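You operate a simulated robot arm through the tools that you are given. There is no shell and no other tool. Be economical: measure what you need, move in short steps, check, and stop when the job is done.

The job below is to be done with a simulated two-armed robot. You get a single attempt, and the scene is never put back.

## Task
Hold the cereal bowl on the island top steady with one hand, lift the short peg out of it with the other and set it down on the island top.

Only the result counts: the job must be done as asked and must still hold three seconds after the hand-in. Knocking over, shifting, dropping, spilling or breaking anything else fails it.

## Robot
Two 7-joint arms with two-finger parallel grippers on one trunk, on a base that drives. Base frame: it is fixed to the floor where the robot stands at the start and does not move with it; the origin is under the middle of the robot, x ahead of it, y to its left, z up. Lengths are in mm, angles in rad, forces in N, time in s.
The left shoulder is at the start at [60, 144, 991], the right one opposite. With the tool pointing down near the work surface each hand reaches from about 320 to 740 mm from the robot's upright axis, wherever it stands, measured 20 degrees to its own side. Places, roughly: cereal bowl (13x13x6 cm) [700, 100, 900]; island top [1400, 100, 900]. Payload 1.57 kg a hand.
Tool frame (each hand has its own): the origin (TCP) lies between the finger pads and is the grasp point; the fingertips stand 30 mm ahead of it; z points along the fingers, y is the line along which they close. The gripper opens to 110 mm. The fingers are 24 mm wide and 12 mm thick; the gripper's body (48 by 112 mm) begins 78 mm behind the TCP.
Orientation is told as [roll, pitch, yaw] about the base's x, y, z axes, in that order, counted from this pose: with the fingers straight down and closing along the base's y, the tool's x points along the base's -x, its y along +y and its z along -z.

## Interface
- The arms move only by the tool arm_command. It takes "left_plan", "right_plan" or both (then of equal length, played together; a hand with none holds still); each is a list of rows, each a list of 7 numbers: the turn, a rotation vector about the base's x, y, z in units of 180 degrees (1.0 is 180 degrees), then the shift along the base's x, y, z in units of 200 mm (1.0 is 200 mm), then the gripper command, from -1 (shut) to 1 (fully open), values between in proportion. In form: [[ax, ay, az, tx, ty, tz, jaw], ...]. A call has 1 to 12 rows; each row is the pose to reach, as a shift and turn from the pose commanded when the call began. A call with a number of a shift or a turn outside -1 to 1 is refused whole. A row lasts 0.2 s, in which the tool goes at most 50 mm and 0.15 rad; a call with a longer step from one row to the next is refused whole, and so is a gripper value outside its range. Where a pose cannot be reached the arm comes as near as it can. A force on the tool above 40 N (or 10 N above the force at the start of the call, whichever is more), or a blocked arm, ends the call early, and 0.2 s more pass. The fingers move at their own pace (about 45 mm/s each) and stop on an object; they squeeze with about 36 N. The grip force told is the motor's: it shows also when the fingers shut on nothing. Time passes only in rows, and 0.2 s behind the last, so rows that repeat a pose let the fingers close. It gives the time, the measured TCP pose, the force on the tool (base axes), the opening and the grip force at its end, in the units of the frame above (readings bear some noise), with the torque about the TCP (base axes, N m) and any sound that the robot's microphone picked up.
- Cameras (640 x 400 px; columns grow to the right, rows downward): "scene" is now at [39.9, 8.4, 1590.1]; the picture's right is [0.18, -0.98, 0.00], its down [-0.81, -0.15, -0.57] and it looks along [0.56, 0.10, -0.82] (base axes); focal length 273 px, centre (320, 200). "left" rides on the left gripper at [70, -16, -141] in its tool frame; the picture's right is [0.23, 0.97, 0.00], its down [-0.86, 0.20, -0.48] and it looks along [-0.47, 0.11, 0.88] (tool axes); focal length 222 px, centre (320, 200). "right" rides on the right gripper at [70, 16, -141] in its tool frame; the picture's right is [-0.23, 0.97, 0.00], its down [-0.86, -0.20, -0.48] and it looks along [-0.47, -0.11, 0.88] (tool axes); focal length 222 px, centre (320, 200). There is no depth. A picture from a camera that has moved, and an enlarged one, comes with that camera's place and axes in the base frame and with its lens. The place of the scene camera against the robot may be out by one fixed shift of up to 12 mm in any direction.
- camera(camera): a new picture of that camera. No time passes.
- move_column(by): slides the trunk up (or, below 0, down) by that many mm; the arms and the scene camera ride with it, the base frame stays. It gives what a move gives, with no picture.
- steer(legs): drives the robot by 1 to 6 legs, each [ahead, left, turn to the left] in mm, mm and rad, along the robot's own axes; the way and the turn of a leg run together, so that a leg with both is an arc; at most 1500 mm and 3.142 rad a leg. The arms and the cameras ride along, it lands a little off, and it stops where it bumps. It gives what a move gives.
- pan_tilt(pan, tilt): turns the head with the scene camera to pan (to the left, within 1.501 rad either way) and tilt (down, from -0.506 to 1.204), counted from straight ahead of the robot. It gives what a move gives.
- inspect(camera, box): a new picture of the part [left, top, right, bottom] of that camera's present view, enlarged. No time passes.
- finish_job(): hands the job in; it is judged then, once.

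Work in short steps. Places have to be worked out from the pictures, the camera data and where the tool is seen: move nearer, look again, correct. Check each grasp and each placing, and mend what went wrong. You have 120 turns and 92 pictures in all, those below and enlarged ones among them. Open the grippers and draw the arms clear of the work before you hand the job in, unless the task says otherwise; then end with one line.

The tools are called after "Emit:" by a JSON object that holds its "method" and its "body". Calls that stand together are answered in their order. arm_command: Moves the arms, as the interface text tells. Its arguments: {"type":"object","properties":{"left_plan":{"type":"array"},"right_plan":{"type":"array"}},"required":[]} The other tools are called the same way: move_column (by) slides the trunk up or down; steer (legs) drives the base; pan_tilt (pan, tilt) turns the head that bears the scene camera; camera (camera) takes a picture; inspect (camera, box) takes an enlarged picture of a part of a camera's view; finish_job () hands the job in.

At the start:

```text
t: 0.0
left_position: [506.5, 369.6, 999.7]
left_orientation: [-0.001, 0.001, -0.001]
left_contact_force: [-0.3, -0.5, 0.2]
left_torque: [0.02, -0.03, 0.03]
left_finger_gap: 109.9
left_finger_force: 0.1
right_position: [507.7, -89.1, 1164.5]
right_orientation: [-0.001, -0.002, 0.002]
right_contact_force: [0.4, -0.7, -0.4]
right_torque: [0.0, 0.0, 0.0]
right_finger_gap: 110.3
right_finger_force: 0.0
trunk travel left (down, up): [-590.0, 0.0]
robot x, y, heading: [0.1, 0.2, -0.006]
head pan, tilt: [0.178, 0.962]
```

scene: 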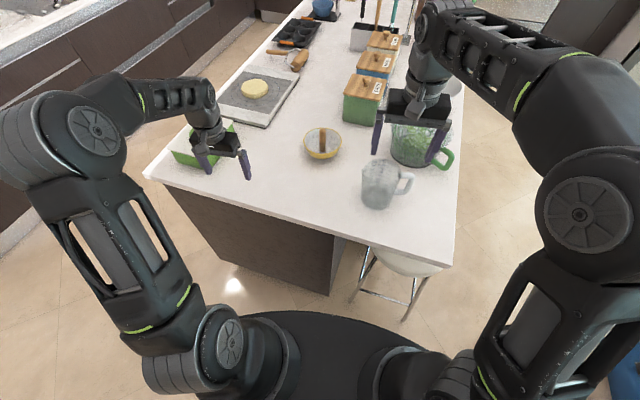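
right: 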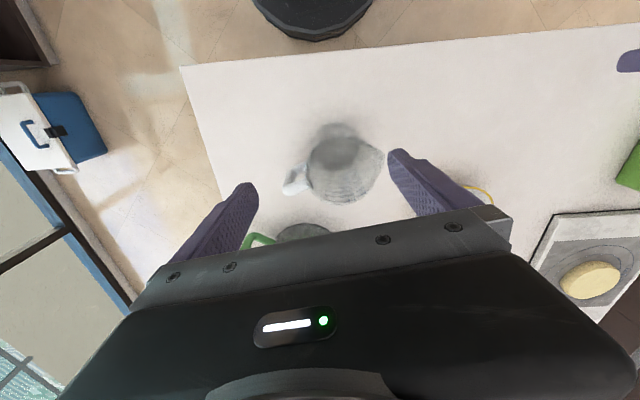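
left: 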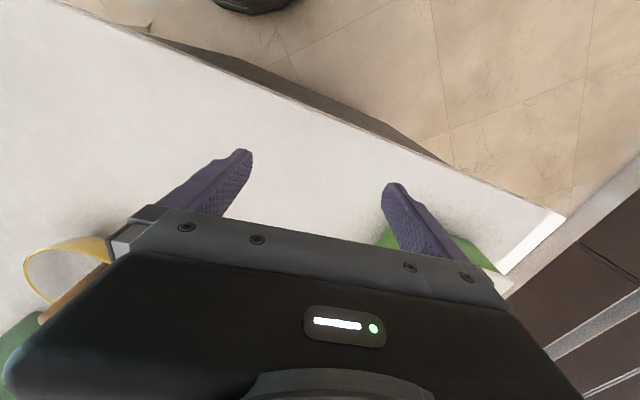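

The bowl with the peg shows near (322,144) in the scene view. I enlarge it to judge the shape and the peg.

Emit:
{"method": "inspect", "body": {"camera": "scene", "box": [270, 100, 374, 165]}}

Emit:
{"method": "inspect", "body": {"camera": "scene", "box": [140, 60, 480, 272]}}

```text
6.15 times, centred on (322, 132) of scene
camera zoom: at [39.9, 8.4, 1590.1], right [0.18, -0.98, 0.0], down [-0.81, -0.15, -0.57], along [0.56, 0.1, -0.82], focal length 1681 px, centre (308, 615)
```

zoom: 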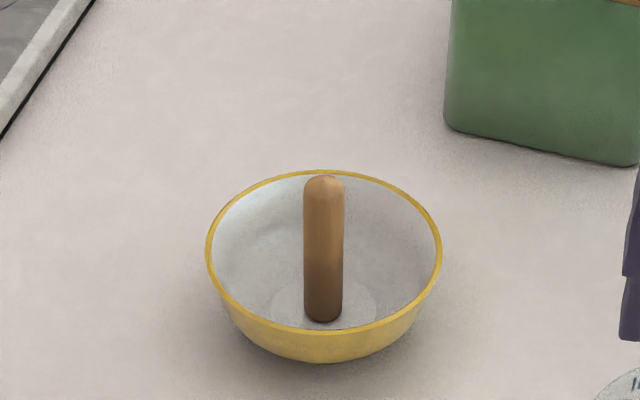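

```text
1.88 times, centred on (310, 166) of scene
camera zoom: at [39.9, 8.4, 1590.1], right [0.18, -0.98, 0.0], down [-0.81, -0.15, -0.57], along [0.56, 0.1, -0.82], focal length 514 px, centre (339, 264)
```

zoom: 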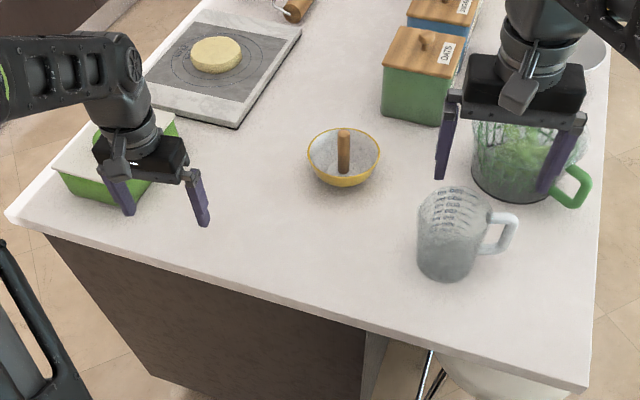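

I judge the bowl's centre at about [710,121] and the peg upright in it with its top at z≈1004 and about 22 mm thick. For reach I will drive about 100 mm ahead, and first I raise both hands clear.

Emit:
{"method": "arm_command", "body": {"left_plan": [[0, 0, 0, 0, 0, 0.2, 1], [0, 0, 0, 0, 0, 0.4, 1], [0, 0, 0, 0, 0, 0.6, 1]], "right_plan": [[0, 0, 0, 0, 0, 0.15, 1], [0, 0, 0, 0, 0, 0.3, 1], [0, 0, 0, 0, 0, 0.3, 1]]}}

Emit:
{"method": "steer", "body": {"legs": [[100, 0, 0]]}}

Emit:
{"method": "camera", "body": {"camera": "scene"}}

Emit:
{"method": "camera", "body": {"camera": "left"}}

```text
t: 0.8
left_position: [503.6, 368.1, 1119.9]
left_orientation: [-0.001, 0.001, 0.0]
left_contact_force: [-0.1, -0.5, -0.1]
left_torque: [-0.02, -0.02, -0.01]
left_finger_gap: 109.9
left_finger_force: 0.1
right_position: [506.3, -88.9, 1163.4]
right_orientation: [0.0, -0.002, 0.0]
right_contact_force: [-0.4, -0.3, -1.0]
right_torque: [0.0, 0.0, -0.02]
right_finger_gap: 110.0
right_finger_force: 0.1
right hand out of reach, approached as far as the arm can: row 1, 2, 3
trunk travel left (down, up): [-590.0, 0.0]
robot x, y, heading: [1.2, 1.3, -0.001]
head pan, tilt: [0.178, 0.962]
```

```text
t: 1.9
left_position: [607.1, 368.2, 1118.5]
left_orientation: [0.002, 0.001, -0.002]
left_contact_force: [0.1, 0.7, -0.6]
left_torque: [0.0, 0.05, 0.04]
left_finger_gap: 109.9
left_finger_force: 0.2
right_position: [608.8, -89.0, 1164.3]
right_orientation: [-0.001, 0.001, -0.003]
right_contact_force: [0.1, 0.2, -0.3]
right_torque: [-0.02, 0.04, -0.01]
right_finger_gap: 109.9
right_finger_force: 0.1
trunk travel left (down, up): [-590.0, 0.0]
robot x, y, heading: [104.4, 1.8, -0.001]
head pan, tilt: [0.178, 0.962]
```

```text
86 pictures are left
camera scene: at [142.6, 8.2, 1590.0], right [0.18, -0.98, 0.0], down [-0.81, -0.14, -0.57], along [0.56, 0.1, -0.82], focal length 273 px, centre (320, 200)
```

scene: 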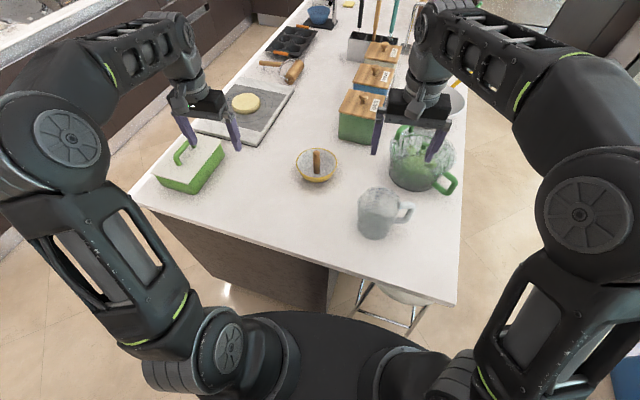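

```text
85 pictures are left
camera left: at [537.9, 351.6, 1260.2], right [-0.23, 0.97, 0.0], down [0.86, 0.2, 0.48], along [0.46, 0.11, -0.88], focal length 222 px, centre (320, 200)
```

left: 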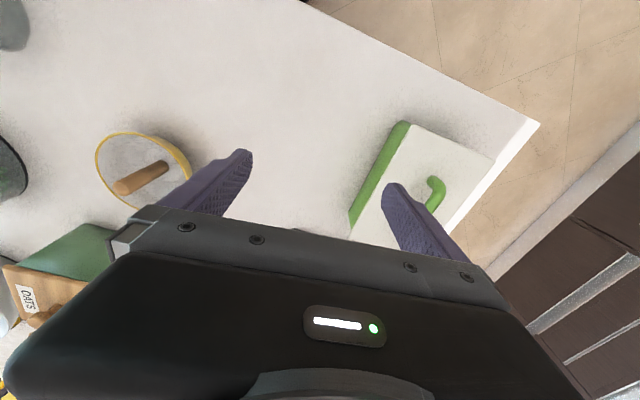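

The drive landed cleanly. I now bring the left hand to a tilted pre-grasp pose outside the bowl's left rim, with the gap partly closed, and look from there.

Emit:
{"method": "arm_command", "body": {"left_plan": [[-0.0417, 0, 0, 0.13, -0.135, -0.04, -0.09], [-0.0833, 0, 0, 0.26, -0.27, -0.08, -0.09], [-0.125, 0, 0, 0.39, -0.405, -0.12, -0.09], [-0.1667, 0, 0, 0.52, -0.54, -0.16, -0.09], [-0.1667, 0, 0, 0.52, -0.54, -0.16, -0.09]]}}

Emit:
{"method": "camera", "body": {"camera": "left"}}

Emit:
{"method": "inspect", "body": {"camera": "scene", "box": [160, 60, 480, 260]}}

Emit:
{"method": "camera", "body": {"camera": "right"}}

```text
t: 3.1
left_position: [667.0, 304.7, 1109.0]
left_orientation: [-0.388, -0.033, 0.028]
left_contact_force: [0.3, 0.8, -0.1]
left_torque: [-0.04, -0.08, 0.02]
left_finger_gap: 50.1
left_finger_force: 0.0
left hand out of reach, approached as far as the arm can: row 3, 4, 5
right_position: [605.9, -88.9, 1164.6]
right_orientation: [-0.003, -0.004, -0.003]
right_contact_force: [0.4, 1.4, 0.2]
right_torque: [-0.01, -0.03, 0.02]
right_finger_gap: 110.1
right_finger_force: 0.1
trunk travel left (down, up): [-590.0, 0.0]
robot x, y, heading: [100.4, -1.0, -0.004]
head pan, tilt: [0.178, 0.962]
```

```text
84 pictures are left
camera left: at [591.9, 340.8, 1243.7], right [-0.24, 0.9, -0.37], down [0.83, 0.39, 0.39], along [0.5, -0.22, -0.84], focal length 222 px, centre (320, 200)
```

left: 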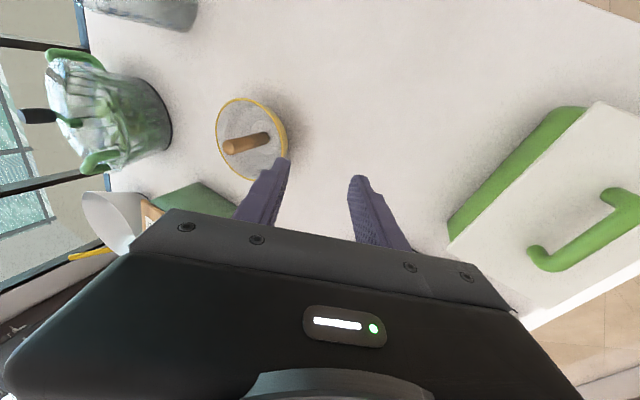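

```text
2.00 times, centred on (320, 160) of scene
camera zoom: at [139.4, 10.4, 1590.1], right [0.18, -0.98, 0.0], down [-0.81, -0.15, -0.57], along [0.56, 0.1, -0.82], focal length 546 px, centre (320, 280)
```

zoom: 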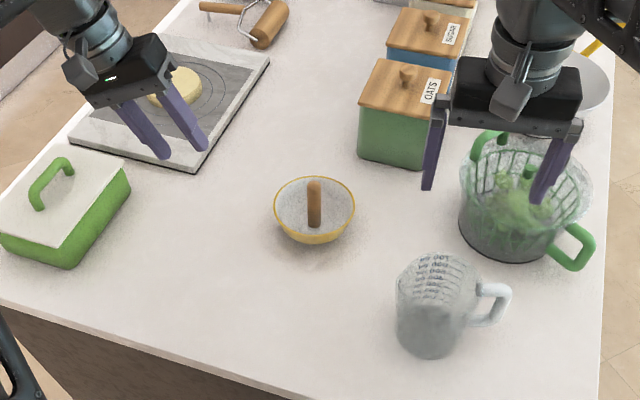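

```text
82 pictures are left
camera right: at [537.6, -72.1, 1307.4], right [0.23, 0.97, 0.0], down [0.85, -0.2, 0.48], along [0.47, -0.11, -0.88], focal length 222 px, centre (320, 200)
```

right: 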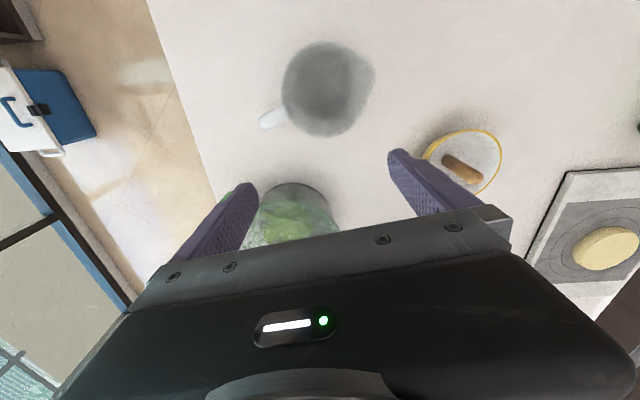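

The wrist cameras put the bowl's centre near [709,133], rim z≈960, while the scene camera is biased about 12 mm in y. Reach is limited when high, so I lower the left hand along a path outside the bowl.

Emit:
{"method": "arm_command", "body": {"left_plan": [[0, 0, 0, 0, 0, -0.17, -0.09], [0, 0, 0, 0, 0, -0.34, -0.09], [0, 0, 0, 0, 0, -0.34, -0.09]]}}

Emit:
{"method": "camera", "body": {"camera": "left"}}

```text
t: 4.0
left_position: [667.8, 303.3, 1041.2]
left_orientation: [-0.385, -0.031, 0.026]
left_contact_force: [-0.2, -0.4, 0.3]
left_torque: [-0.01, -0.01, 0.0]
left_finger_gap: 50.0
left_finger_force: 0.0
right_position: [606.9, -89.9, 1164.2]
right_orientation: [0.0, -0.001, -0.003]
right_contact_force: [0.1, 0.2, 1.1]
right_torque: [0.0, -0.05, 0.01]
right_finger_gap: 110.0
right_finger_force: 0.1
trunk travel left (down, up): [-590.0, 0.0]
robot x, y, heading: [100.2, -0.3, -0.001]
head pan, tilt: [0.178, 0.962]
```

```text
81 pictures are left
camera left: at [593.2, 339.0, 1175.8], right [-0.24, 0.9, -0.37], down [0.83, 0.39, 0.39], along [0.5, -0.22, -0.84], focal length 222 px, centre (320, 200)
```

left: 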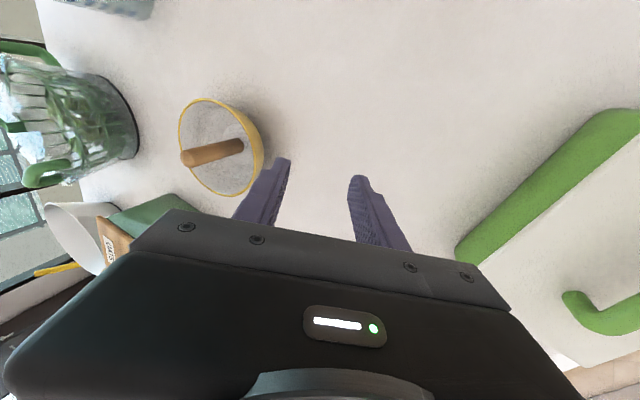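

Commands count from the reached pose. Now I move to the pre-grasp point above and outside the left rim at about [709,235,1016], roll −0.52.

Emit:
{"method": "arm_command", "body": {"left_plan": [[-0.015, 0.003, -0.003, 0.07, -0.11, -0.04, -0.09], [-0.03, 0.006, -0.005, 0.14, -0.23, -0.08, -0.09], [-0.044, 0.01, -0.008, 0.205, -0.34, -0.125, -0.09], [-0.044, 0.01, -0.008, 0.205, -0.34, -0.125, -0.09]]}}

Emit:
{"method": "camera", "body": {"camera": "left"}}

```text
t: 5.0
left_position: [710.3, 236.8, 1017.4]
left_orientation: [-0.523, 0.001, 0.003]
left_contact_force: [0.0, -0.8, -0.1]
left_torque: [-0.02, -0.01, 0.02]
left_finger_gap: 50.1
left_finger_force: 0.1
right_position: [607.3, -90.1, 1164.6]
right_orientation: [0.001, -0.002, -0.002]
right_contact_force: [0.4, -0.6, 0.6]
right_torque: [0.0, -0.04, 0.0]
right_finger_gap: 109.9
right_finger_force: 0.0
trunk travel left (down, up): [-590.0, 0.0]
robot x, y, heading: [101.2, -3.8, -0.004]
head pan, tilt: [0.178, 0.962]
```

```text
80 pictures are left
camera left: at [640.2, 292.2, 1147.5], right [-0.23, 0.84, -0.49], down [0.85, 0.42, 0.31], along [0.47, -0.34, -0.82], focal length 222 px, centre (320, 200)
```

left: 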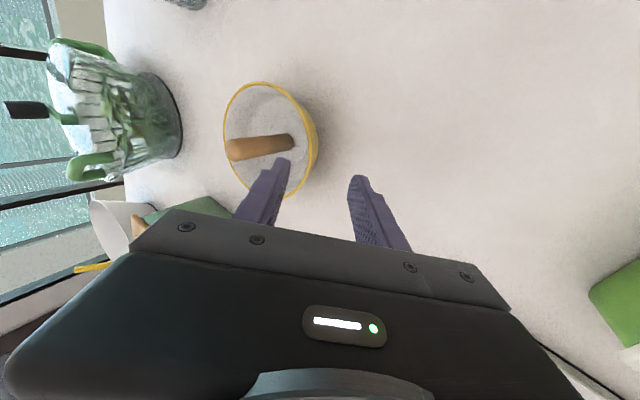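

Emit:
{"method": "inspect", "body": {"camera": "left", "box": [190, 60, 414, 200]}}

```text
2.86 times, centred on (302, 130) of left
camera zoom: at [640.2, 292.2, 1147.5], right [-0.23, 0.84, -0.49], down [0.85, 0.42, 0.31], along [0.47, -0.34, -0.82], focal length 635 px, centre (371, 400)
```

zoom: 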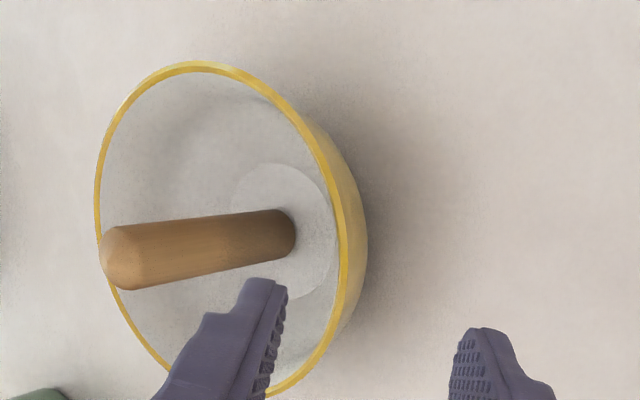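

Fitting the rim gives a centre near [716,131] with the peg at [720,129]; the left rim point is [716,193,960]. I line up along the tool axis with a narrower 36 mm gap, go halfway in, and look.

Emit:
{"method": "arm_command", "body": {"left_plan": [[0, 0, 0, 0.03, -0.045, 0, -0.345], [0, 0, 0, 0.03, -0.125, -0.14, -0.345], [0, 0, 0, 0.03, -0.125, -0.14, -0.345]]}}

Emit:
{"method": "inspect", "body": {"camera": "left", "box": [190, 60, 414, 200]}}

Emit:
{"method": "inspect", "body": {"camera": "scene", "box": [240, 90, 400, 190]}}

```text
t: 5.8
left_position: [715.3, 210.8, 988.8]
left_orientation: [-0.522, 0.005, 0.003]
left_contact_force: [-0.2, 0.8, 0.2]
left_torque: [-0.01, 0.02, -0.01]
left_finger_gap: 36.2
left_finger_force: 0.0
right_position: [607.1, -90.2, 1164.7]
right_orientation: [-0.001, -0.003, -0.003]
right_contact_force: [0.5, 0.2, -0.4]
right_torque: [0.02, 0.0, -0.01]
right_finger_gap: 109.9
right_finger_force: 0.1
trunk travel left (down, up): [-590.0, 0.0]
robot x, y, heading: [99.2, -2.6, -0.003]
head pan, tilt: [0.178, 0.962]
```

```text
2.86 times, centred on (302, 130) of left
camera zoom: at [645.5, 265.7, 1119.5], right [-0.23, 0.84, -0.49], down [0.85, 0.41, 0.31], along [0.46, -0.34, -0.82], focal length 635 px, centre (371, 400)
```

zoom: 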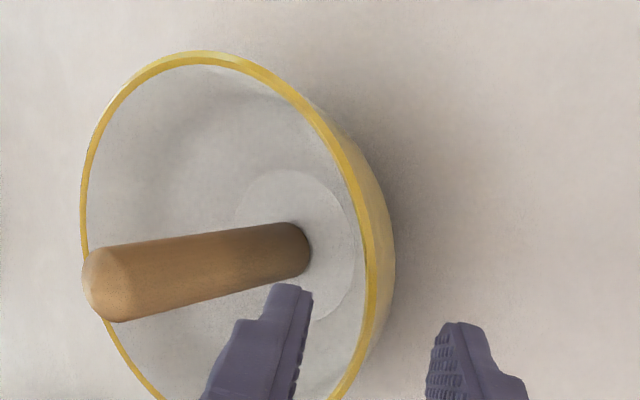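

```text
4.00 times, centred on (320, 140) of scene
camera zoom: at [140.5, 8.2, 1590.1], right [0.18, -0.98, 0.0], down [-0.81, -0.14, -0.57], along [0.56, 0.1, -0.82], focal length 1093 px, centre (320, 440)
```

zoom: 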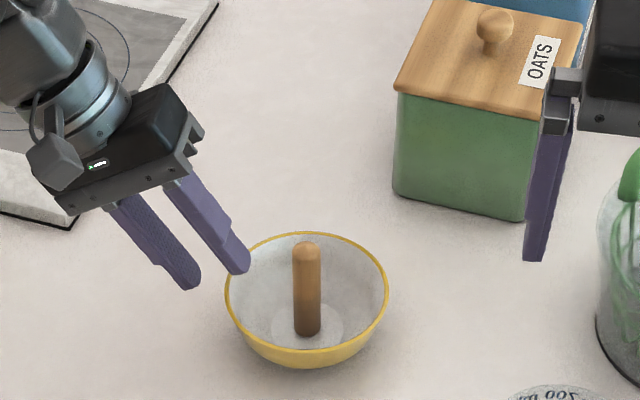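

The refit agrees: left rim point at [715,191,960]. I go straight along the tool axis another 35 mm so the wall lies between the fingers.

Emit:
{"method": "arm_command", "body": {"left_plan": [[0, 0, 0, 0, -0.03, -0.052, -0.345], [0, 0, 0, 0, -0.06, -0.104, -0.345], [0, 0, 0, 0, -0.088, -0.153, -0.345], [0, 0, 0, 0, -0.088, -0.153, -0.345]]}}

Emit:
{"method": "inspect", "body": {"camera": "left", "box": [190, 60, 414, 200]}}

Emit:
{"method": "inspect", "body": {"camera": "scene", "box": [240, 90, 400, 190]}}

```text
t: 6.8
left_position: [716.2, 194.9, 957.9]
left_orientation: [-0.521, 0.004, 0.003]
left_contact_force: [0.6, -0.3, 0.9]
left_torque: [0.03, 0.02, -0.01]
left_finger_gap: 36.1
left_finger_force: 0.0
right_position: [608.4, -91.8, 1163.6]
right_orientation: [0.0, 0.001, -0.001]
right_contact_force: [0.4, 0.5, -0.6]
right_torque: [0.0, -0.03, 0.01]
right_finger_gap: 110.3
right_finger_force: 0.1
trunk travel left (down, up): [-590.0, 0.0]
robot x, y, heading: [103.4, -4.5, -0.002]
head pan, tilt: [0.178, 0.962]
```

```text
2.86 times, centred on (302, 130) of left
camera zoom: at [646.9, 249.4, 1088.3], right [-0.23, 0.84, -0.49], down [0.85, 0.41, 0.31], along [0.47, -0.34, -0.82], focal length 635 px, centre (371, 400)
```

zoom: 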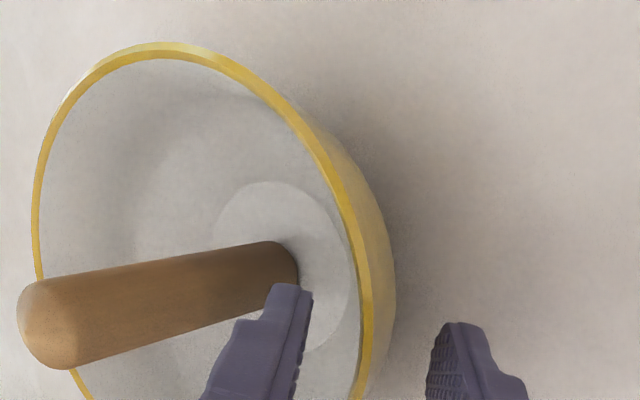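

```text
4.00 times, centred on (320, 140) of scene
camera zoom: at [140.7, 8.2, 1590.1], right [0.18, -0.98, 0.0], down [-0.81, -0.14, -0.57], along [0.56, 0.1, -0.82], focal length 1093 px, centre (320, 440)
```

zoom: 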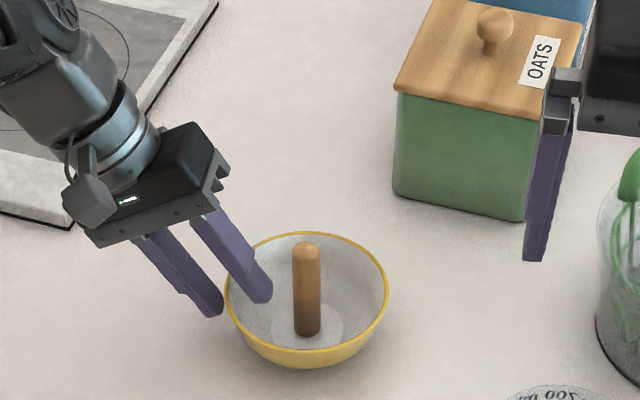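

The rim wall lies between the fingers. I close in stages and watch for one-sided contact.

Emit:
{"method": "arm_command", "body": {"left_plan": [[0, 0, 0, 0, 0, 0, -0.7], [0, 0, 0, 0, 0, 0, -0.7]]}}

Emit:
{"method": "inspect", "body": {"camera": "left", "box": [190, 60, 414, 200]}}

```text
t: 7.3
left_position: [717.0, 193.5, 958.4]
left_orientation: [-0.522, 0.004, 0.003]
left_contact_force: [0.3, -1.4, 0.4]
left_torque: [0.04, 0.02, -0.05]
left_finger_gap: 17.8
left_finger_force: 0.4
right_position: [607.9, -90.9, 1163.6]
right_orientation: [0.002, -0.001, -0.002]
right_contact_force: [0.4, 0.2, -0.5]
right_torque: [-0.02, -0.05, 0.01]
right_finger_gap: 110.3
right_finger_force: 0.1
trunk travel left (down, up): [-590.0, 0.0]
robot x, y, heading: [98.0, -0.4, 0.004]
head pan, tilt: [0.178, 0.962]
```

```text
2.86 times, centred on (302, 130) of left
camera zoom: at [647.0, 249.2, 1088.6], right [-0.23, 0.84, -0.49], down [0.85, 0.41, 0.31], along [0.46, -0.34, -0.82], focal length 635 px, centre (371, 400)
```

zoom: 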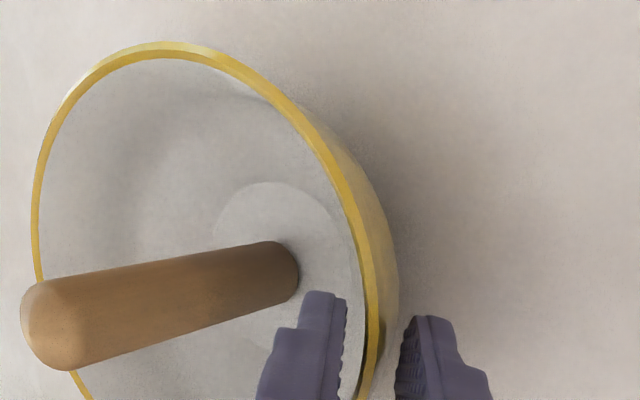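

The wall is roughly centred with only about 1 N of contact. I close fully.

Emit:
{"method": "arm_command", "body": {"left_plan": [[0, 0, 0, 0, 0, 0, -0.85], [0, 0, 0, 0, 0, 0, -1], [0, 0, 0, 0, 0, 0, -1], [0, 0, 0, 0, 0, 0, -1]]}}

Emit:
{"method": "inspect", "body": {"camera": "left", "box": [190, 60, 414, 200]}}

Emit:
{"method": "inspect", "body": {"camera": "scene", "box": [240, 90, 400, 190]}}

```text
t: 8.3
left_position: [716.3, 192.8, 957.6]
left_orientation: [-0.521, 0.004, 0.003]
left_contact_force: [-0.1, -0.5, 0.4]
left_torque: [0.03, 0.05, 0.0]
left_finger_gap: 8.1
left_finger_force: 27.4
right_position: [607.5, -88.8, 1163.9]
right_orientation: [0.001, -0.002, -0.001]
right_contact_force: [1.1, 0.1, 0.1]
right_torque: [0.0, 0.01, 0.01]
right_finger_gap: 109.8
right_finger_force: 0.0
trunk travel left (down, up): [-590.0, 0.0]
robot x, y, heading: [103.3, -1.6, 0.001]
head pan, tilt: [0.178, 0.962]
```

```text
2.86 times, centred on (302, 130) of left
camera zoom: at [646.9, 249.6, 1088.5], right [-0.23, 0.84, -0.49], down [0.85, 0.41, 0.31], along [0.47, -0.34, -0.82], focal length 635 px, centre (371, 400)
```

zoom: 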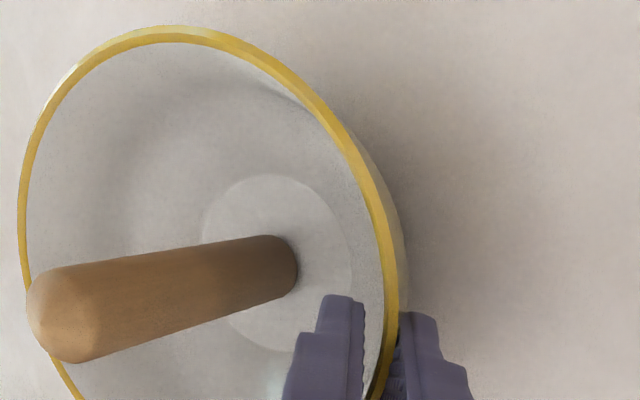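

```text
4.00 times, centred on (320, 140) of scene
camera zoom: at [140.9, 8.1, 1590.1], right [0.18, -0.98, 0.0], down [-0.81, -0.14, -0.57], along [0.56, 0.1, -0.82], focal length 1093 px, centre (320, 440)
```

zoom: 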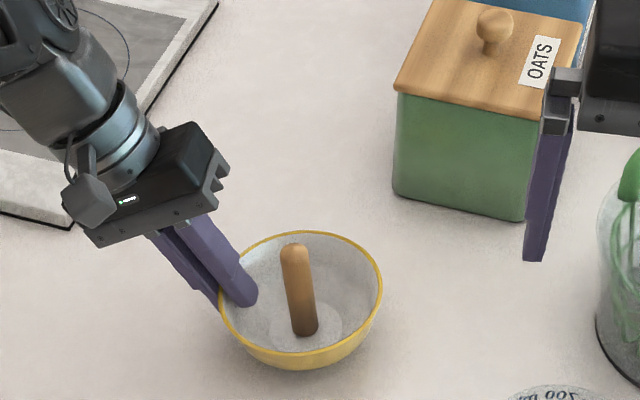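

The bowl is held (gap 8 mm, 27 N) but tipped by about 5° toward the left hand. I turn the wrist back a little to level it, with a small lift so as not to press on the table.

Emit:
{"method": "arm_command", "body": {"left_plan": [[0.014, 0, 0, 0, -0.012, 0.007, -1], [0.028, 0, 0, 0, -0.025, 0.014, -1], [0.028, 0, 0, 0, -0.025, 0.014, -1]]}}

Emit:
{"method": "inspect", "body": {"camera": "scene", "box": [240, 90, 400, 190]}}

```text
t: 9.2
left_position: [717.5, 189.0, 960.4]
left_orientation: [-0.434, 0.002, 0.007]
left_contact_force: [1.6, -0.7, 5.9]
left_torque: [-0.49, 0.16, 0.15]
left_finger_gap: 7.9
left_finger_force: 27.0
right_position: [607.6, -90.3, 1165.3]
right_orientation: [0.0, -0.001, -0.001]
right_contact_force: [0.0, 0.4, -0.5]
right_torque: [0.0, -0.01, -0.01]
right_finger_gap: 110.0
right_finger_force: 0.1
trunk travel left (down, up): [-590.0, 0.0]
robot x, y, heading: [100.6, -0.6, 0.005]
head pan, tilt: [0.178, 0.962]
```

```text
4.00 times, centred on (320, 140) of scene
camera zoom: at [140.5, 7.9, 1590.2], right [0.18, -0.98, 0.0], down [-0.81, -0.14, -0.57], along [0.56, 0.1, -0.82], focal length 1093 px, centre (320, 440)
```

zoom: 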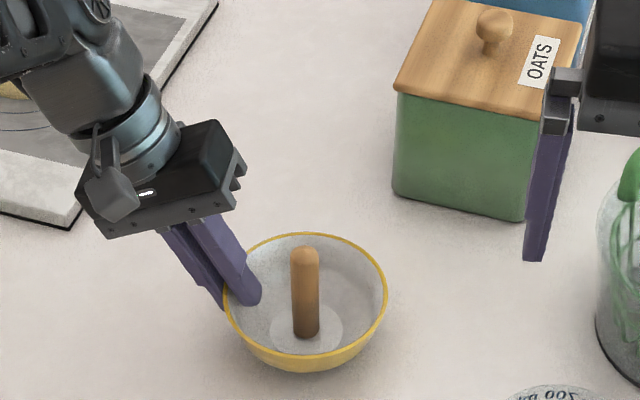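

The bowl is level again with a light table contact, and the peg is upright. Now I bring the right hand to the space right of the bowl while yawing it 90° so its fingers close along x.

Emit:
{"method": "arm_command", "body": {"right_plan": [[0, 0, 0.045, 0, 0.05, -0.03, 0], [0, 0, 0.09, 0.01, 0.1, -0.06, 0], [0, 0, 0.135, 0.02, 0.15, -0.1, 0], [0, 0, 0.18, 0.03, 0.2, -0.13, 0], [0, 0, 0.225, 0.05, 0.25, -0.16, 0], [0, 0, 0.27, 0.07, 0.3, -0.2, 0], [0, 0, 0.315, 0.09, 0.35, -0.22, 0], [0, 0, 0.36, 0.11, 0.4, -0.25, 0], [0, 0, 0.405, 0.13, 0.43, -0.25, 0], [0, 0, 0.45, 0.15, 0.45, -0.25, 0], [0, 0, 0.495, 0.15, 0.45, -0.25, 0], [0, 0, 0.5, 0.15, 0.45, -0.25, 0]]}}

Emit:
{"method": "camera", "body": {"camera": "scene"}}

Emit:
{"method": "camera", "body": {"camera": "right"}}

```text
t: 11.8
left_position: [716.5, 189.9, 960.7]
left_orientation: [-0.436, 0.002, 0.003]
left_contact_force: [3.0, 0.5, 10.2]
left_torque: [-0.6, 0.2, 0.15]
left_finger_gap: 8.1
left_finger_force: 27.1
right_position: [636.8, -0.8, 1114.8]
right_orientation: [-0.003, -0.002, 1.569]
right_contact_force: [0.0, -0.3, -0.4]
right_torque: [-0.01, -0.01, -0.01]
right_finger_gap: 54.9
right_finger_force: 0.0
trunk travel left (down, up): [-590.0, 0.0]
robot x, y, heading: [102.5, -0.9, -0.004]
head pan, tilt: [0.178, 0.962]
```

```text
70 pictures are left
camera scene: at [140.2, 8.0, 1590.1], right [0.18, -0.98, 0.0], down [-0.81, -0.14, -0.57], along [0.56, 0.1, -0.82], focal length 273 px, centre (320, 200)
```

scene: 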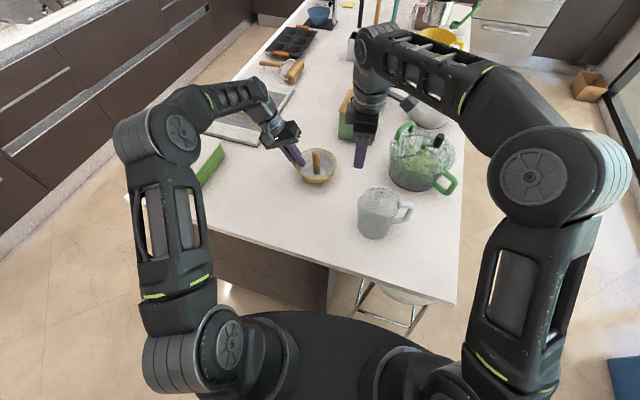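

```text
69 pictures are left
camera right: at [622.1, -71.0, 1257.0], right [-0.97, 0.23, 0.0], down [0.2, 0.85, 0.48], along [0.11, 0.47, -0.88], focal length 222 px, centre (320, 200)
```

right: 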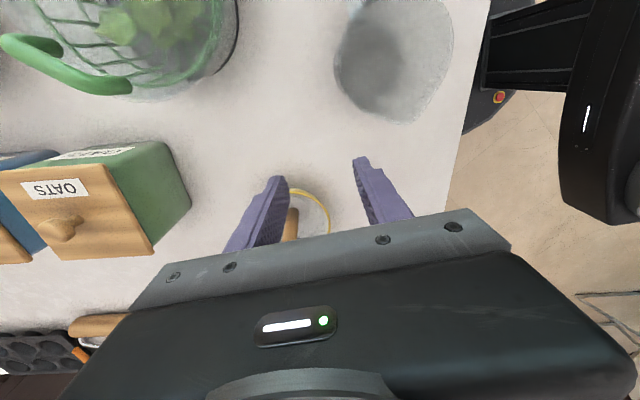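

The right hand is yawed. Next I tilt it 0.5 rad toward the left and move it behind and above the peg, then look.

Emit:
{"method": "arm_command", "body": {"right_plan": [[0.04, 0, 0, 0.1, 0.1, -0.07, 0], [0.08, 0, 0, 0.2, 0.2, -0.14, 0], [0.12, 0, 0, 0.3, 0.3, -0.2, 0], [0.159, 0, 0, 0.41, 0.4, -0.26, 0], [0.159, 0, 0, 0.41, 0.4, -0.26, 0]]}}

Emit:
{"method": "camera", "body": {"camera": "right"}}

Emit:
{"method": "inspect", "body": {"camera": "scene", "box": [240, 90, 400, 190]}}

```text
t: 12.9
left_position: [716.3, 189.2, 961.0]
left_orientation: [-0.435, 0.001, 0.004]
left_contact_force: [0.7, 0.4, 9.7]
left_torque: [-0.56, 0.41, 0.01]
left_finger_gap: 8.1
left_finger_force: 27.4
right_position: [719.4, 78.7, 1062.3]
right_orientation: [0.001, -0.502, 1.568]
right_contact_force: [-0.3, 0.6, -0.5]
right_torque: [-0.01, 0.0, 0.0]
right_finger_gap: 55.2
right_finger_force: 0.1
trunk travel left (down, up): [-590.0, 0.0]
robot x, y, heading: [102.6, 0.4, -0.001]
head pan, tilt: [0.178, 0.962]
```

```text
68 pictures are left
camera right: at [704.6, -50.5, 1154.0], right [-0.97, 0.2, 0.11], down [0.2, 0.52, 0.83], along [0.11, 0.83, -0.54], focal length 222 px, centre (320, 200)
```

right: 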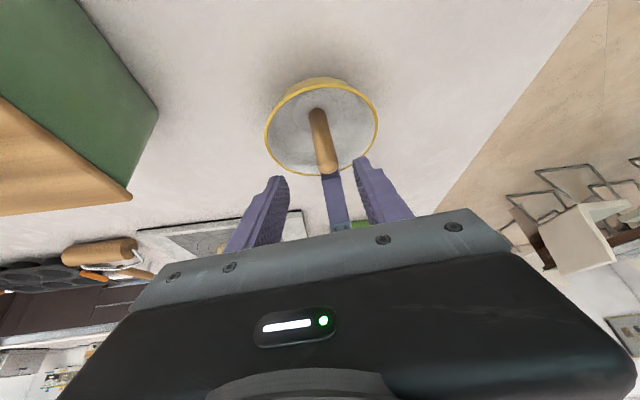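

```text
4.00 times, centred on (320, 140) of scene
camera zoom: at [140.1, 8.0, 1590.1], right [0.18, -0.98, 0.0], down [-0.81, -0.14, -0.57], along [0.56, 0.1, -0.82], focal length 1093 px, centre (320, 440)
```

zoom: 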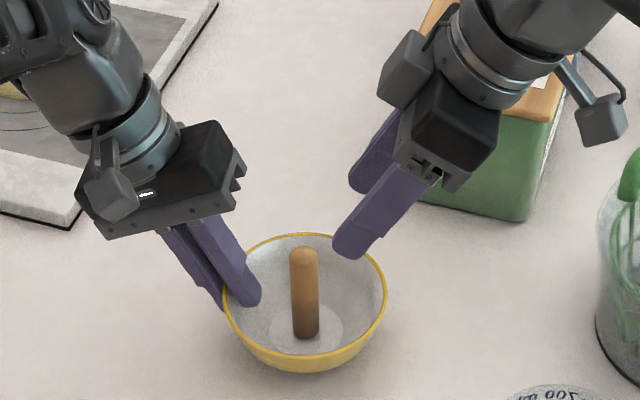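

The right camera puts the peg at about [718,126], top z≈1003, well centred between the fingers. I advance straight along the tool axis to TCP [718,127,983].

Emit:
{"method": "arm_command", "body": {"right_plan": [[0, 0, 0, -0.003, 0.075, -0.13, 0], [0, 0, 0, -0.005, 0.15, -0.26, 0], [0, 0, 0, -0.006, 0.2, -0.33, 0], [0, 0, 0, -0.006, 0.24, -0.395, 0], [0, 0, 0, -0.006, 0.24, -0.395, 0]]}}

Emit:
{"method": "camera", "body": {"camera": "right"}}

Emit:
{"method": "inspect", "body": {"camera": "scene", "box": [240, 90, 400, 190]}}

```text
t: 14.2
left_position: [717.1, 189.7, 960.9]
left_orientation: [-0.436, 0.003, 0.004]
left_contact_force: [1.3, 0.4, 8.4]
left_torque: [-0.52, 0.33, 0.04]
left_finger_gap: 7.6
left_finger_force: 27.6
right_position: [719.0, 128.0, 981.3]
right_orientation: [0.001, -0.503, 1.57]
right_contact_force: [-0.1, 0.0, 0.1]
right_torque: [-0.01, 0.01, 0.0]
right_finger_gap: 55.1
right_finger_force: 0.1
trunk travel left (down, up): [-590.0, 0.0]
robot x, y, heading: [100.1, -2.1, 0.001]
head pan, tilt: [0.178, 0.962]
```

```text
66 pictures are left
camera right: at [703.7, -1.5, 1074.2], right [-0.97, 0.2, 0.11], down [0.2, 0.52, 0.83], along [0.11, 0.83, -0.55], focal length 222 px, centre (320, 200)
```

right: 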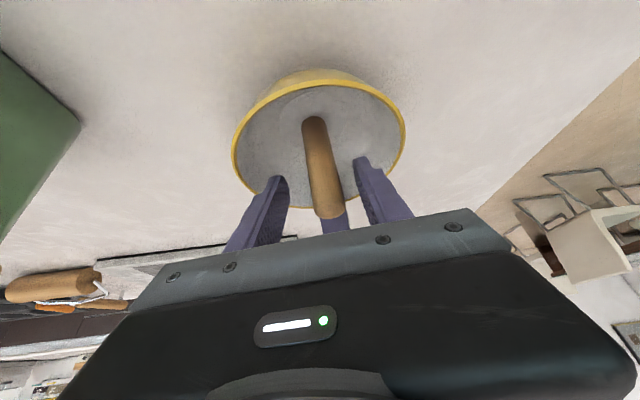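

```text
4.00 times, centred on (320, 140) of scene
camera zoom: at [140.1, 7.9, 1590.1], right [0.18, -0.98, 0.0], down [-0.81, -0.14, -0.57], along [0.56, 0.1, -0.82], focal length 1093 px, centre (320, 440)
```

zoom: 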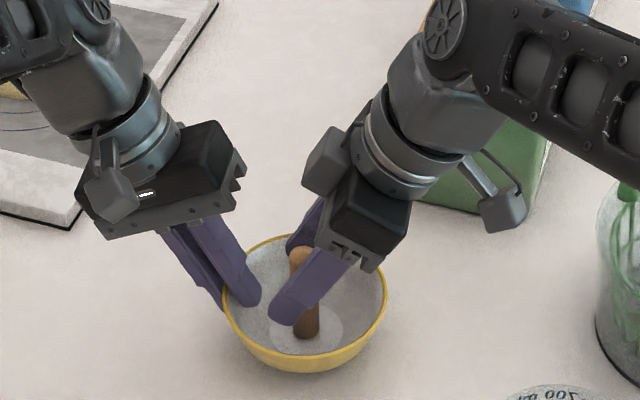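

The peg stands between the right fingers, clear of the left finger. I close on it in stages.

Emit:
{"method": "arm_command", "body": {"right_plan": [[0, 0, 0, 0, 0, 0, -0.4], [0, 0, 0, 0, 0, 0, -0.6], [0, 0, 0, 0, 0, 0, -1], [0, 0, 0, 0, 0, 0, -1]]}}

Emit:
{"method": "inspect", "body": {"camera": "right", "box": [208, 60, 432, 240]}}

Emit:
{"method": "inspect", "body": {"camera": "scene", "box": [240, 90, 400, 190]}}

```text
t: 15.2
left_position: [716.8, 189.0, 960.6]
left_orientation: [-0.435, 0.002, 0.003]
left_contact_force: [0.2, -0.8, 7.7]
left_torque: [-0.5, 0.32, 0.03]
left_finger_gap: 7.8
left_finger_force: 27.6
right_position: [719.0, 127.7, 982.3]
right_orientation: [0.0, -0.501, 1.569]
right_contact_force: [0.1, 0.0, 0.6]
right_torque: [-0.01, -0.01, -0.03]
right_finger_gap: 20.5
right_finger_force: 28.5
trunk travel left (down, up): [-590.0, 0.0]
robot x, y, heading: [96.6, -0.5, -0.002]
head pan, tilt: [0.178, 0.962]
```

```text
2.22 times, centred on (320, 150) of right
camera zoom: at [703.7, -1.6, 1074.4], right [-0.97, 0.2, 0.11], down [0.2, 0.52, 0.83], along [0.11, 0.83, -0.55], focal length 494 px, centre (320, 311)
```

zoom: 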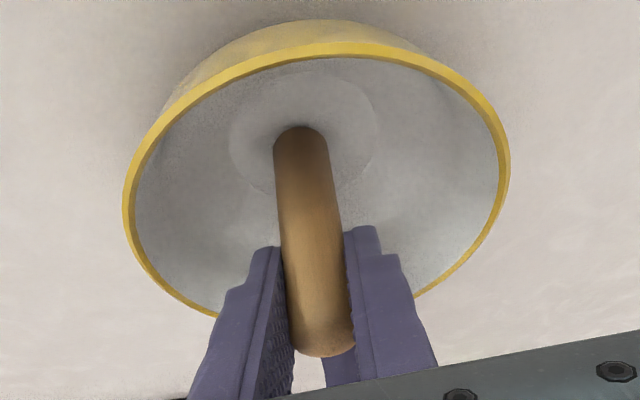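

```text
4.00 times, centred on (320, 140) of scene
camera zoom: at [140.2, 7.9, 1590.1], right [0.18, -0.98, 0.0], down [-0.81, -0.14, -0.57], along [0.56, 0.1, -0.82], focal length 1093 px, centre (320, 440)
```

zoom: 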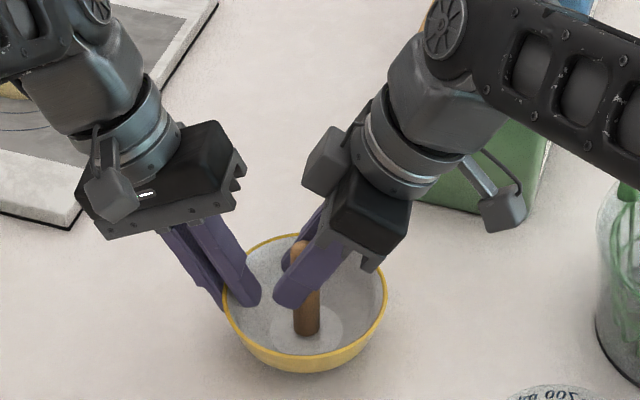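

The peg is gripped (20.5 mm gap, 28 N). I lift slowly, straight up, watching the forces on both hands.

Emit:
{"method": "arm_command", "body": {"right_plan": [[0, 0, 0, 0, 0, 0.02, -1], [0, 0, 0, 0, 0, 0.05, -1], [0, 0, 0, 0, 0, 0.08, -1], [0, 0, 0, 0, 0, 0.1, -1]]}}

Emit:
{"method": "inspect", "body": {"camera": "scene", "box": [240, 90, 400, 190]}}

Emit:
{"method": "inspect", "body": {"camera": "right", "box": [208, 60, 432, 240]}}

```text
t: 16.1
left_position: [715.5, 190.0, 961.9]
left_orientation: [-0.436, 0.002, 0.003]
left_contact_force: [-0.7, -0.8, 6.7]
left_torque: [-0.47, 0.32, -0.01]
left_finger_gap: 7.7
left_finger_force: 26.8
right_position: [719.5, 128.3, 1003.5]
right_orientation: [0.0, -0.501, 1.569]
right_contact_force: [0.8, 0.0, 0.3]
right_torque: [-0.01, 0.01, -0.01]
right_finger_gap: 20.1
right_finger_force: 34.0
trunk travel left (down, up): [-590.0, 0.0]
robot x, y, heading: [101.6, -1.3, 0.001]
head pan, tilt: [0.178, 0.962]
```

```text
4.00 times, centred on (320, 140) of scene
camera zoom: at [140.2, 7.9, 1590.1], right [0.18, -0.98, 0.0], down [-0.81, -0.14, -0.57], along [0.56, 0.1, -0.82], focal length 1093 px, centre (320, 440)
```

zoom: 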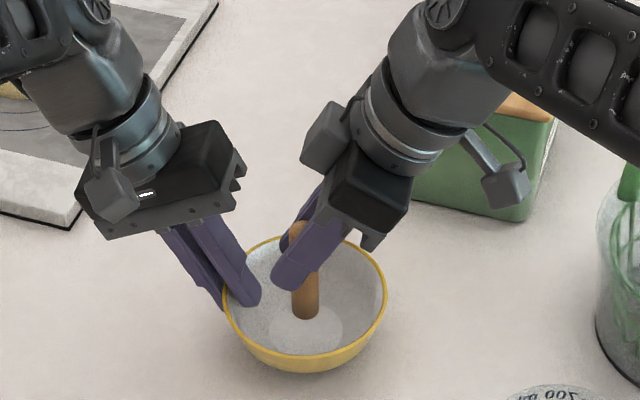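

```text
2.22 times, centred on (320, 150) of right
camera zoom: at [702.9, -1.0, 1095.6], right [-0.97, 0.2, 0.11], down [0.2, 0.52, 0.83], along [0.11, 0.83, -0.55], focal length 494 px, centre (320, 311)
```

zoom: 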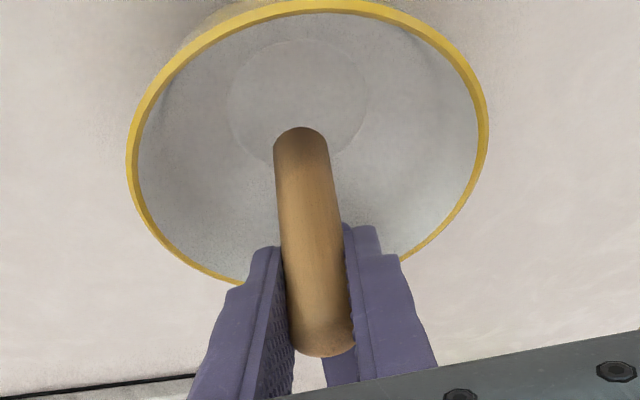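

The peg comes out freely and the bowl stays put. I lift further to clear the rim, then carry it toward the free area in front of the bowl at about [605,140].

Emit:
{"method": "arm_command", "body": {"right_plan": [[0, 0, 0, 0, 0, 0.15, -1], [0, 0, 0, 0, 0, 0.3, -1], [0, 0, 0, -0.1, 0.01, 0.3, -1], [0, 0, 0, -0.25, 0.02, 0.3, -1], [0, 0, 0, -0.4, 0.04, 0.3, -1], [0, 0, 0, -0.57, 0.06, 0.3, -1], [0, 0, 0, -0.57, 0.06, 0.3, -1]]}}

Emit:
{"method": "camera", "body": {"camera": "scene"}}

Emit:
{"method": "camera", "body": {"camera": "right"}}

```text
t: 17.8
left_position: [716.2, 189.5, 959.8]
left_orientation: [-0.435, 0.002, 0.003]
left_contact_force: [0.0, -0.8, 5.2]
left_torque: [-0.39, 0.27, 0.02]
left_finger_gap: 7.8
left_finger_force: 27.2
right_position: [603.1, 142.0, 1064.3]
right_orientation: [-0.001, -0.501, 1.567]
right_contact_force: [-0.1, -0.4, -0.3]
right_torque: [0.03, -0.01, 0.01]
right_finger_gap: 20.1
right_finger_force: 33.8
trunk travel left (down, up): [-590.0, 0.0]
robot x, y, heading: [101.3, -1.3, 0.001]
head pan, tilt: [0.178, 0.962]
```

```text
60 pictures are left
camera scene: at [140.1, 8.0, 1590.1], right [0.18, -0.98, 0.0], down [-0.81, -0.14, -0.57], along [0.56, 0.1, -0.82], focal length 273 px, centre (320, 200)
```

scene: 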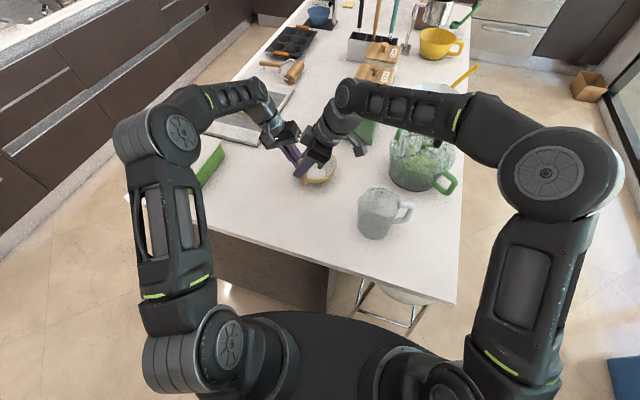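

```text
59 pictures are left
camera right: at [587.4, 12.1, 1156.4], right [-0.97, 0.2, 0.11], down [0.2, 0.52, 0.83], along [0.11, 0.83, -0.55], focal length 222 px, centre (320, 200)
```

right: 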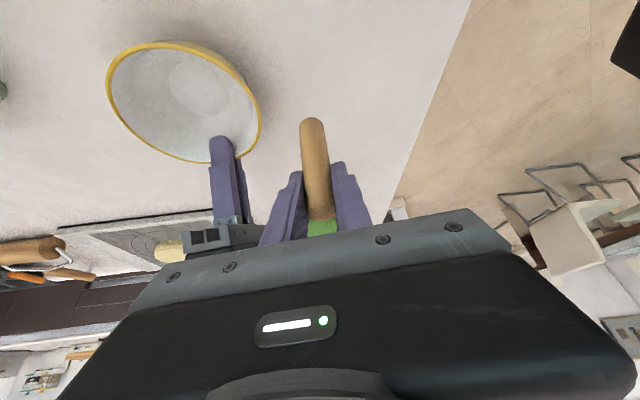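

The peg is held firmly. Before setting it down I check the shape of its lower end.

Emit:
{"method": "inspect", "body": {"camera": "right", "box": [250, 90, 400, 190]}}

Emit:
{"method": "inspect", "body": {"camera": "left", "box": [190, 40, 430, 190]}}

Emit:
{"method": "inspect", "body": {"camera": "scene", "box": [260, 110, 380, 185]}}

```text
4.00 times, centred on (325, 140) of right
camera zoom: at [587.4, 12.1, 1156.4], right [-0.97, 0.2, 0.11], down [0.2, 0.52, 0.83], along [0.11, 0.83, -0.55], focal length 888 px, centre (300, 440)
```

zoom: 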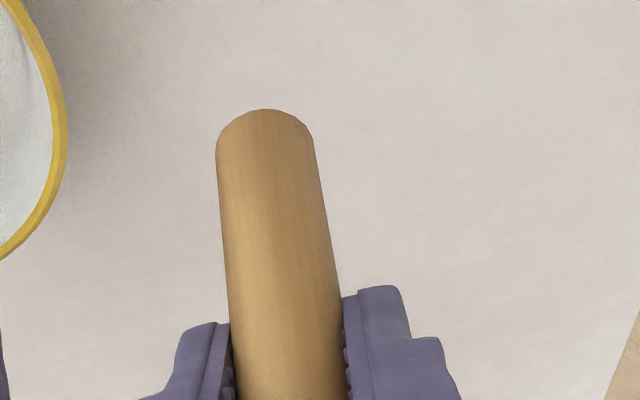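

```text
2.67 times, centred on (310, 115) of left
camera zoom: at [646.1, 233.5, 1096.1], right [-0.23, 0.88, -0.41], down [0.85, 0.39, 0.35], along [0.47, -0.27, -0.84], focal length 592 px, centre (347, 427)
```

zoom: 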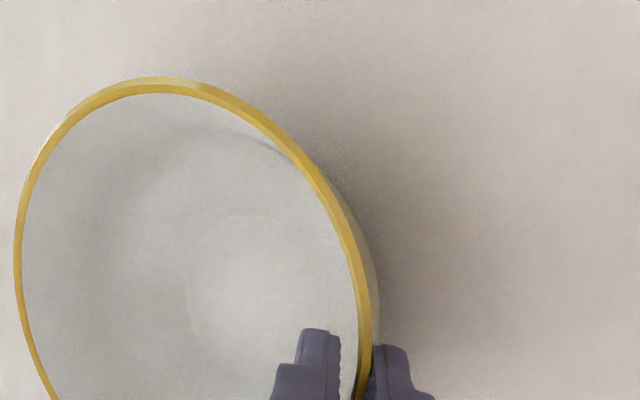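

```text
5.33 times, centred on (320, 148) of scene
camera zoom: at [140.1, 8.0, 1590.1], right [0.18, -0.98, 0.0], down [-0.81, -0.14, -0.57], along [0.56, 0.1, -0.82], focal length 1457 px, centre (320, 480)
```

zoom: 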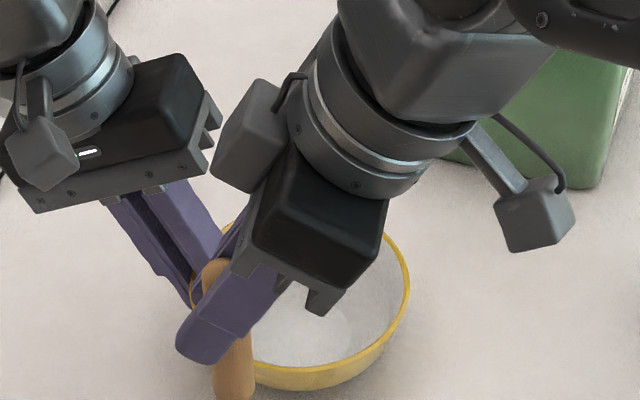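

The lower end is flat, as the peg stood free on the bowl's flat floor, so it can stand upright. I lower it to about 12 mm above the table.

Emit:
{"method": "arm_command", "body": {"right_plan": [[0, 0, 0, 0, 0, -0.15, -1], [0, 0, 0, 0, 0, -0.3, -1], [0, 0, 0, 0, 0, -0.39, -1], [0, 0, 0, 0, 0, -0.39, -1]]}}

Emit:
{"method": "inspect", "body": {"camera": "scene", "box": [240, 100, 420, 213]}}

Emit:
{"method": "camera", "body": {"camera": "right"}}

```text
t: 18.8
left_position: [715.6, 189.5, 961.0]
left_orientation: [-0.433, 0.003, 0.003]
left_contact_force: [-1.4, -0.1, 6.6]
left_torque: [-0.41, 0.36, -0.05]
left_finger_gap: 7.9
left_finger_force: 26.7
right_position: [604.0, 139.9, 984.9]
right_orientation: [-0.001, -0.502, 1.57]
right_contact_force: [-0.6, 0.5, -0.4]
right_torque: [0.04, 0.01, 0.0]
right_finger_gap: 20.2
right_finger_force: 34.1
trunk travel left (down, up): [-590.0, 0.0]
robot x, y, heading: [100.8, 0.0, -0.002]
head pan, tilt: [0.178, 0.962]
```

```text
3.54 times, centred on (330, 156) of scene
camera zoom: at [140.1, 8.0, 1590.1], right [0.18, -0.98, 0.0], down [-0.81, -0.14, -0.57], along [0.56, 0.1, -0.82], focal length 967 px, centre (285, 354)
```

zoom: 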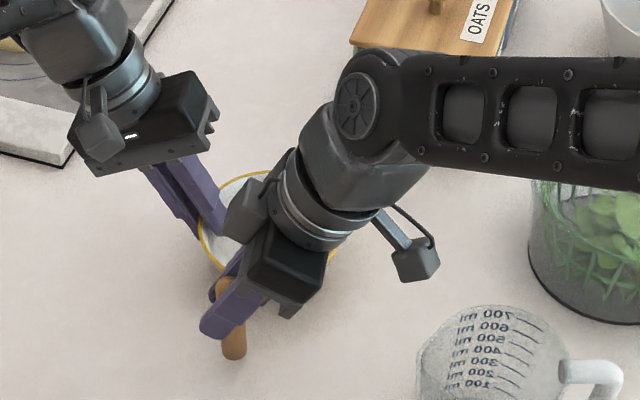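

```text
54 pictures are left
camera right: at [587.9, 10.2, 1077.3], right [-0.97, 0.2, 0.11], down [0.2, 0.52, 0.83], along [0.11, 0.83, -0.55], focal length 222 px, centre (320, 200)
```

right: 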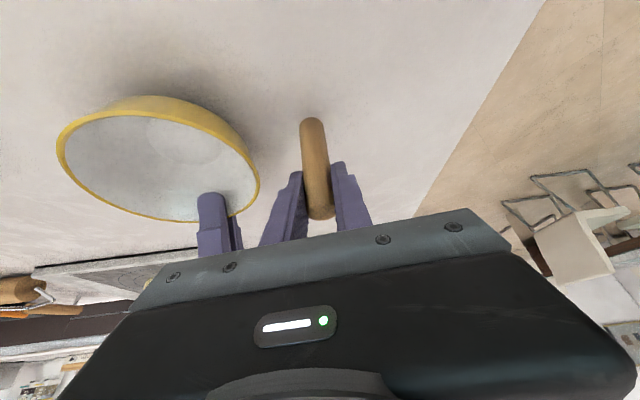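

Everything is clear around it. I lower in small 2 mm steps toward contact.

Emit:
{"method": "arm_command", "body": {"right_plan": [[0, 0, 0, 0, 0, -0.01, -1], [0, 0, 0, 0, 0, -0.02, -1], [0, 0, 0, 0, 0, -0.03, -1], [0, 0, 0, 0, 0, -0.035, -1], [0, 0, 0, 0, 0, -0.035, -1]]}}

```text
t: 19.9
left_position: [716.9, 190.2, 960.7]
left_orientation: [-0.435, 0.002, 0.004]
left_contact_force: [-0.5, -0.4, 5.4]
left_torque: [-0.38, 0.31, 0.0]
left_finger_gap: 7.7
left_finger_force: 26.8
right_position: [603.3, 137.7, 978.7]
right_orientation: [0.001, -0.501, 1.566]
right_contact_force: [0.1, 0.2, -0.3]
right_torque: [0.0, -0.01, 0.0]
right_finger_gap: 20.0
right_finger_force: 33.9
trunk travel left (down, up): [-590.0, 0.0]
robot x, y, heading: [99.4, -2.4, -0.003]
head pan, tilt: [0.178, 0.962]
```

No contact yet at z 978.7, so I go further in 1 mm steps.

Emit:
{"method": "arm_command", "body": {"right_plan": [[0, 0, 0, 0, 0, -0.005, -1], [0, 0, 0, 0, 0, -0.01, -1], [0, 0, 0, 0, 0, -0.015, -1], [0, 0, 0, 0, 0, -0.015, -1]]}}

```text
t: 20.9
left_position: [716.1, 190.6, 961.2]
left_orientation: [-0.435, 0.001, 0.003]
left_contact_force: [-0.1, -0.1, 5.8]
left_torque: [-0.39, 0.32, 0.0]
left_finger_gap: 7.9
left_finger_force: 27.1
right_position: [604.1, 139.1, 975.2]
right_orientation: [0.001, -0.502, 1.568]
right_contact_force: [-0.5, -0.1, 0.1]
right_torque: [-0.01, 0.01, -0.01]
right_finger_gap: 20.4
right_finger_force: 33.7
trunk travel left (down, up): [-590.0, 0.0]
robot x, y, heading: [98.0, -1.2, -0.003]
head pan, tilt: [0.178, 0.962]
```

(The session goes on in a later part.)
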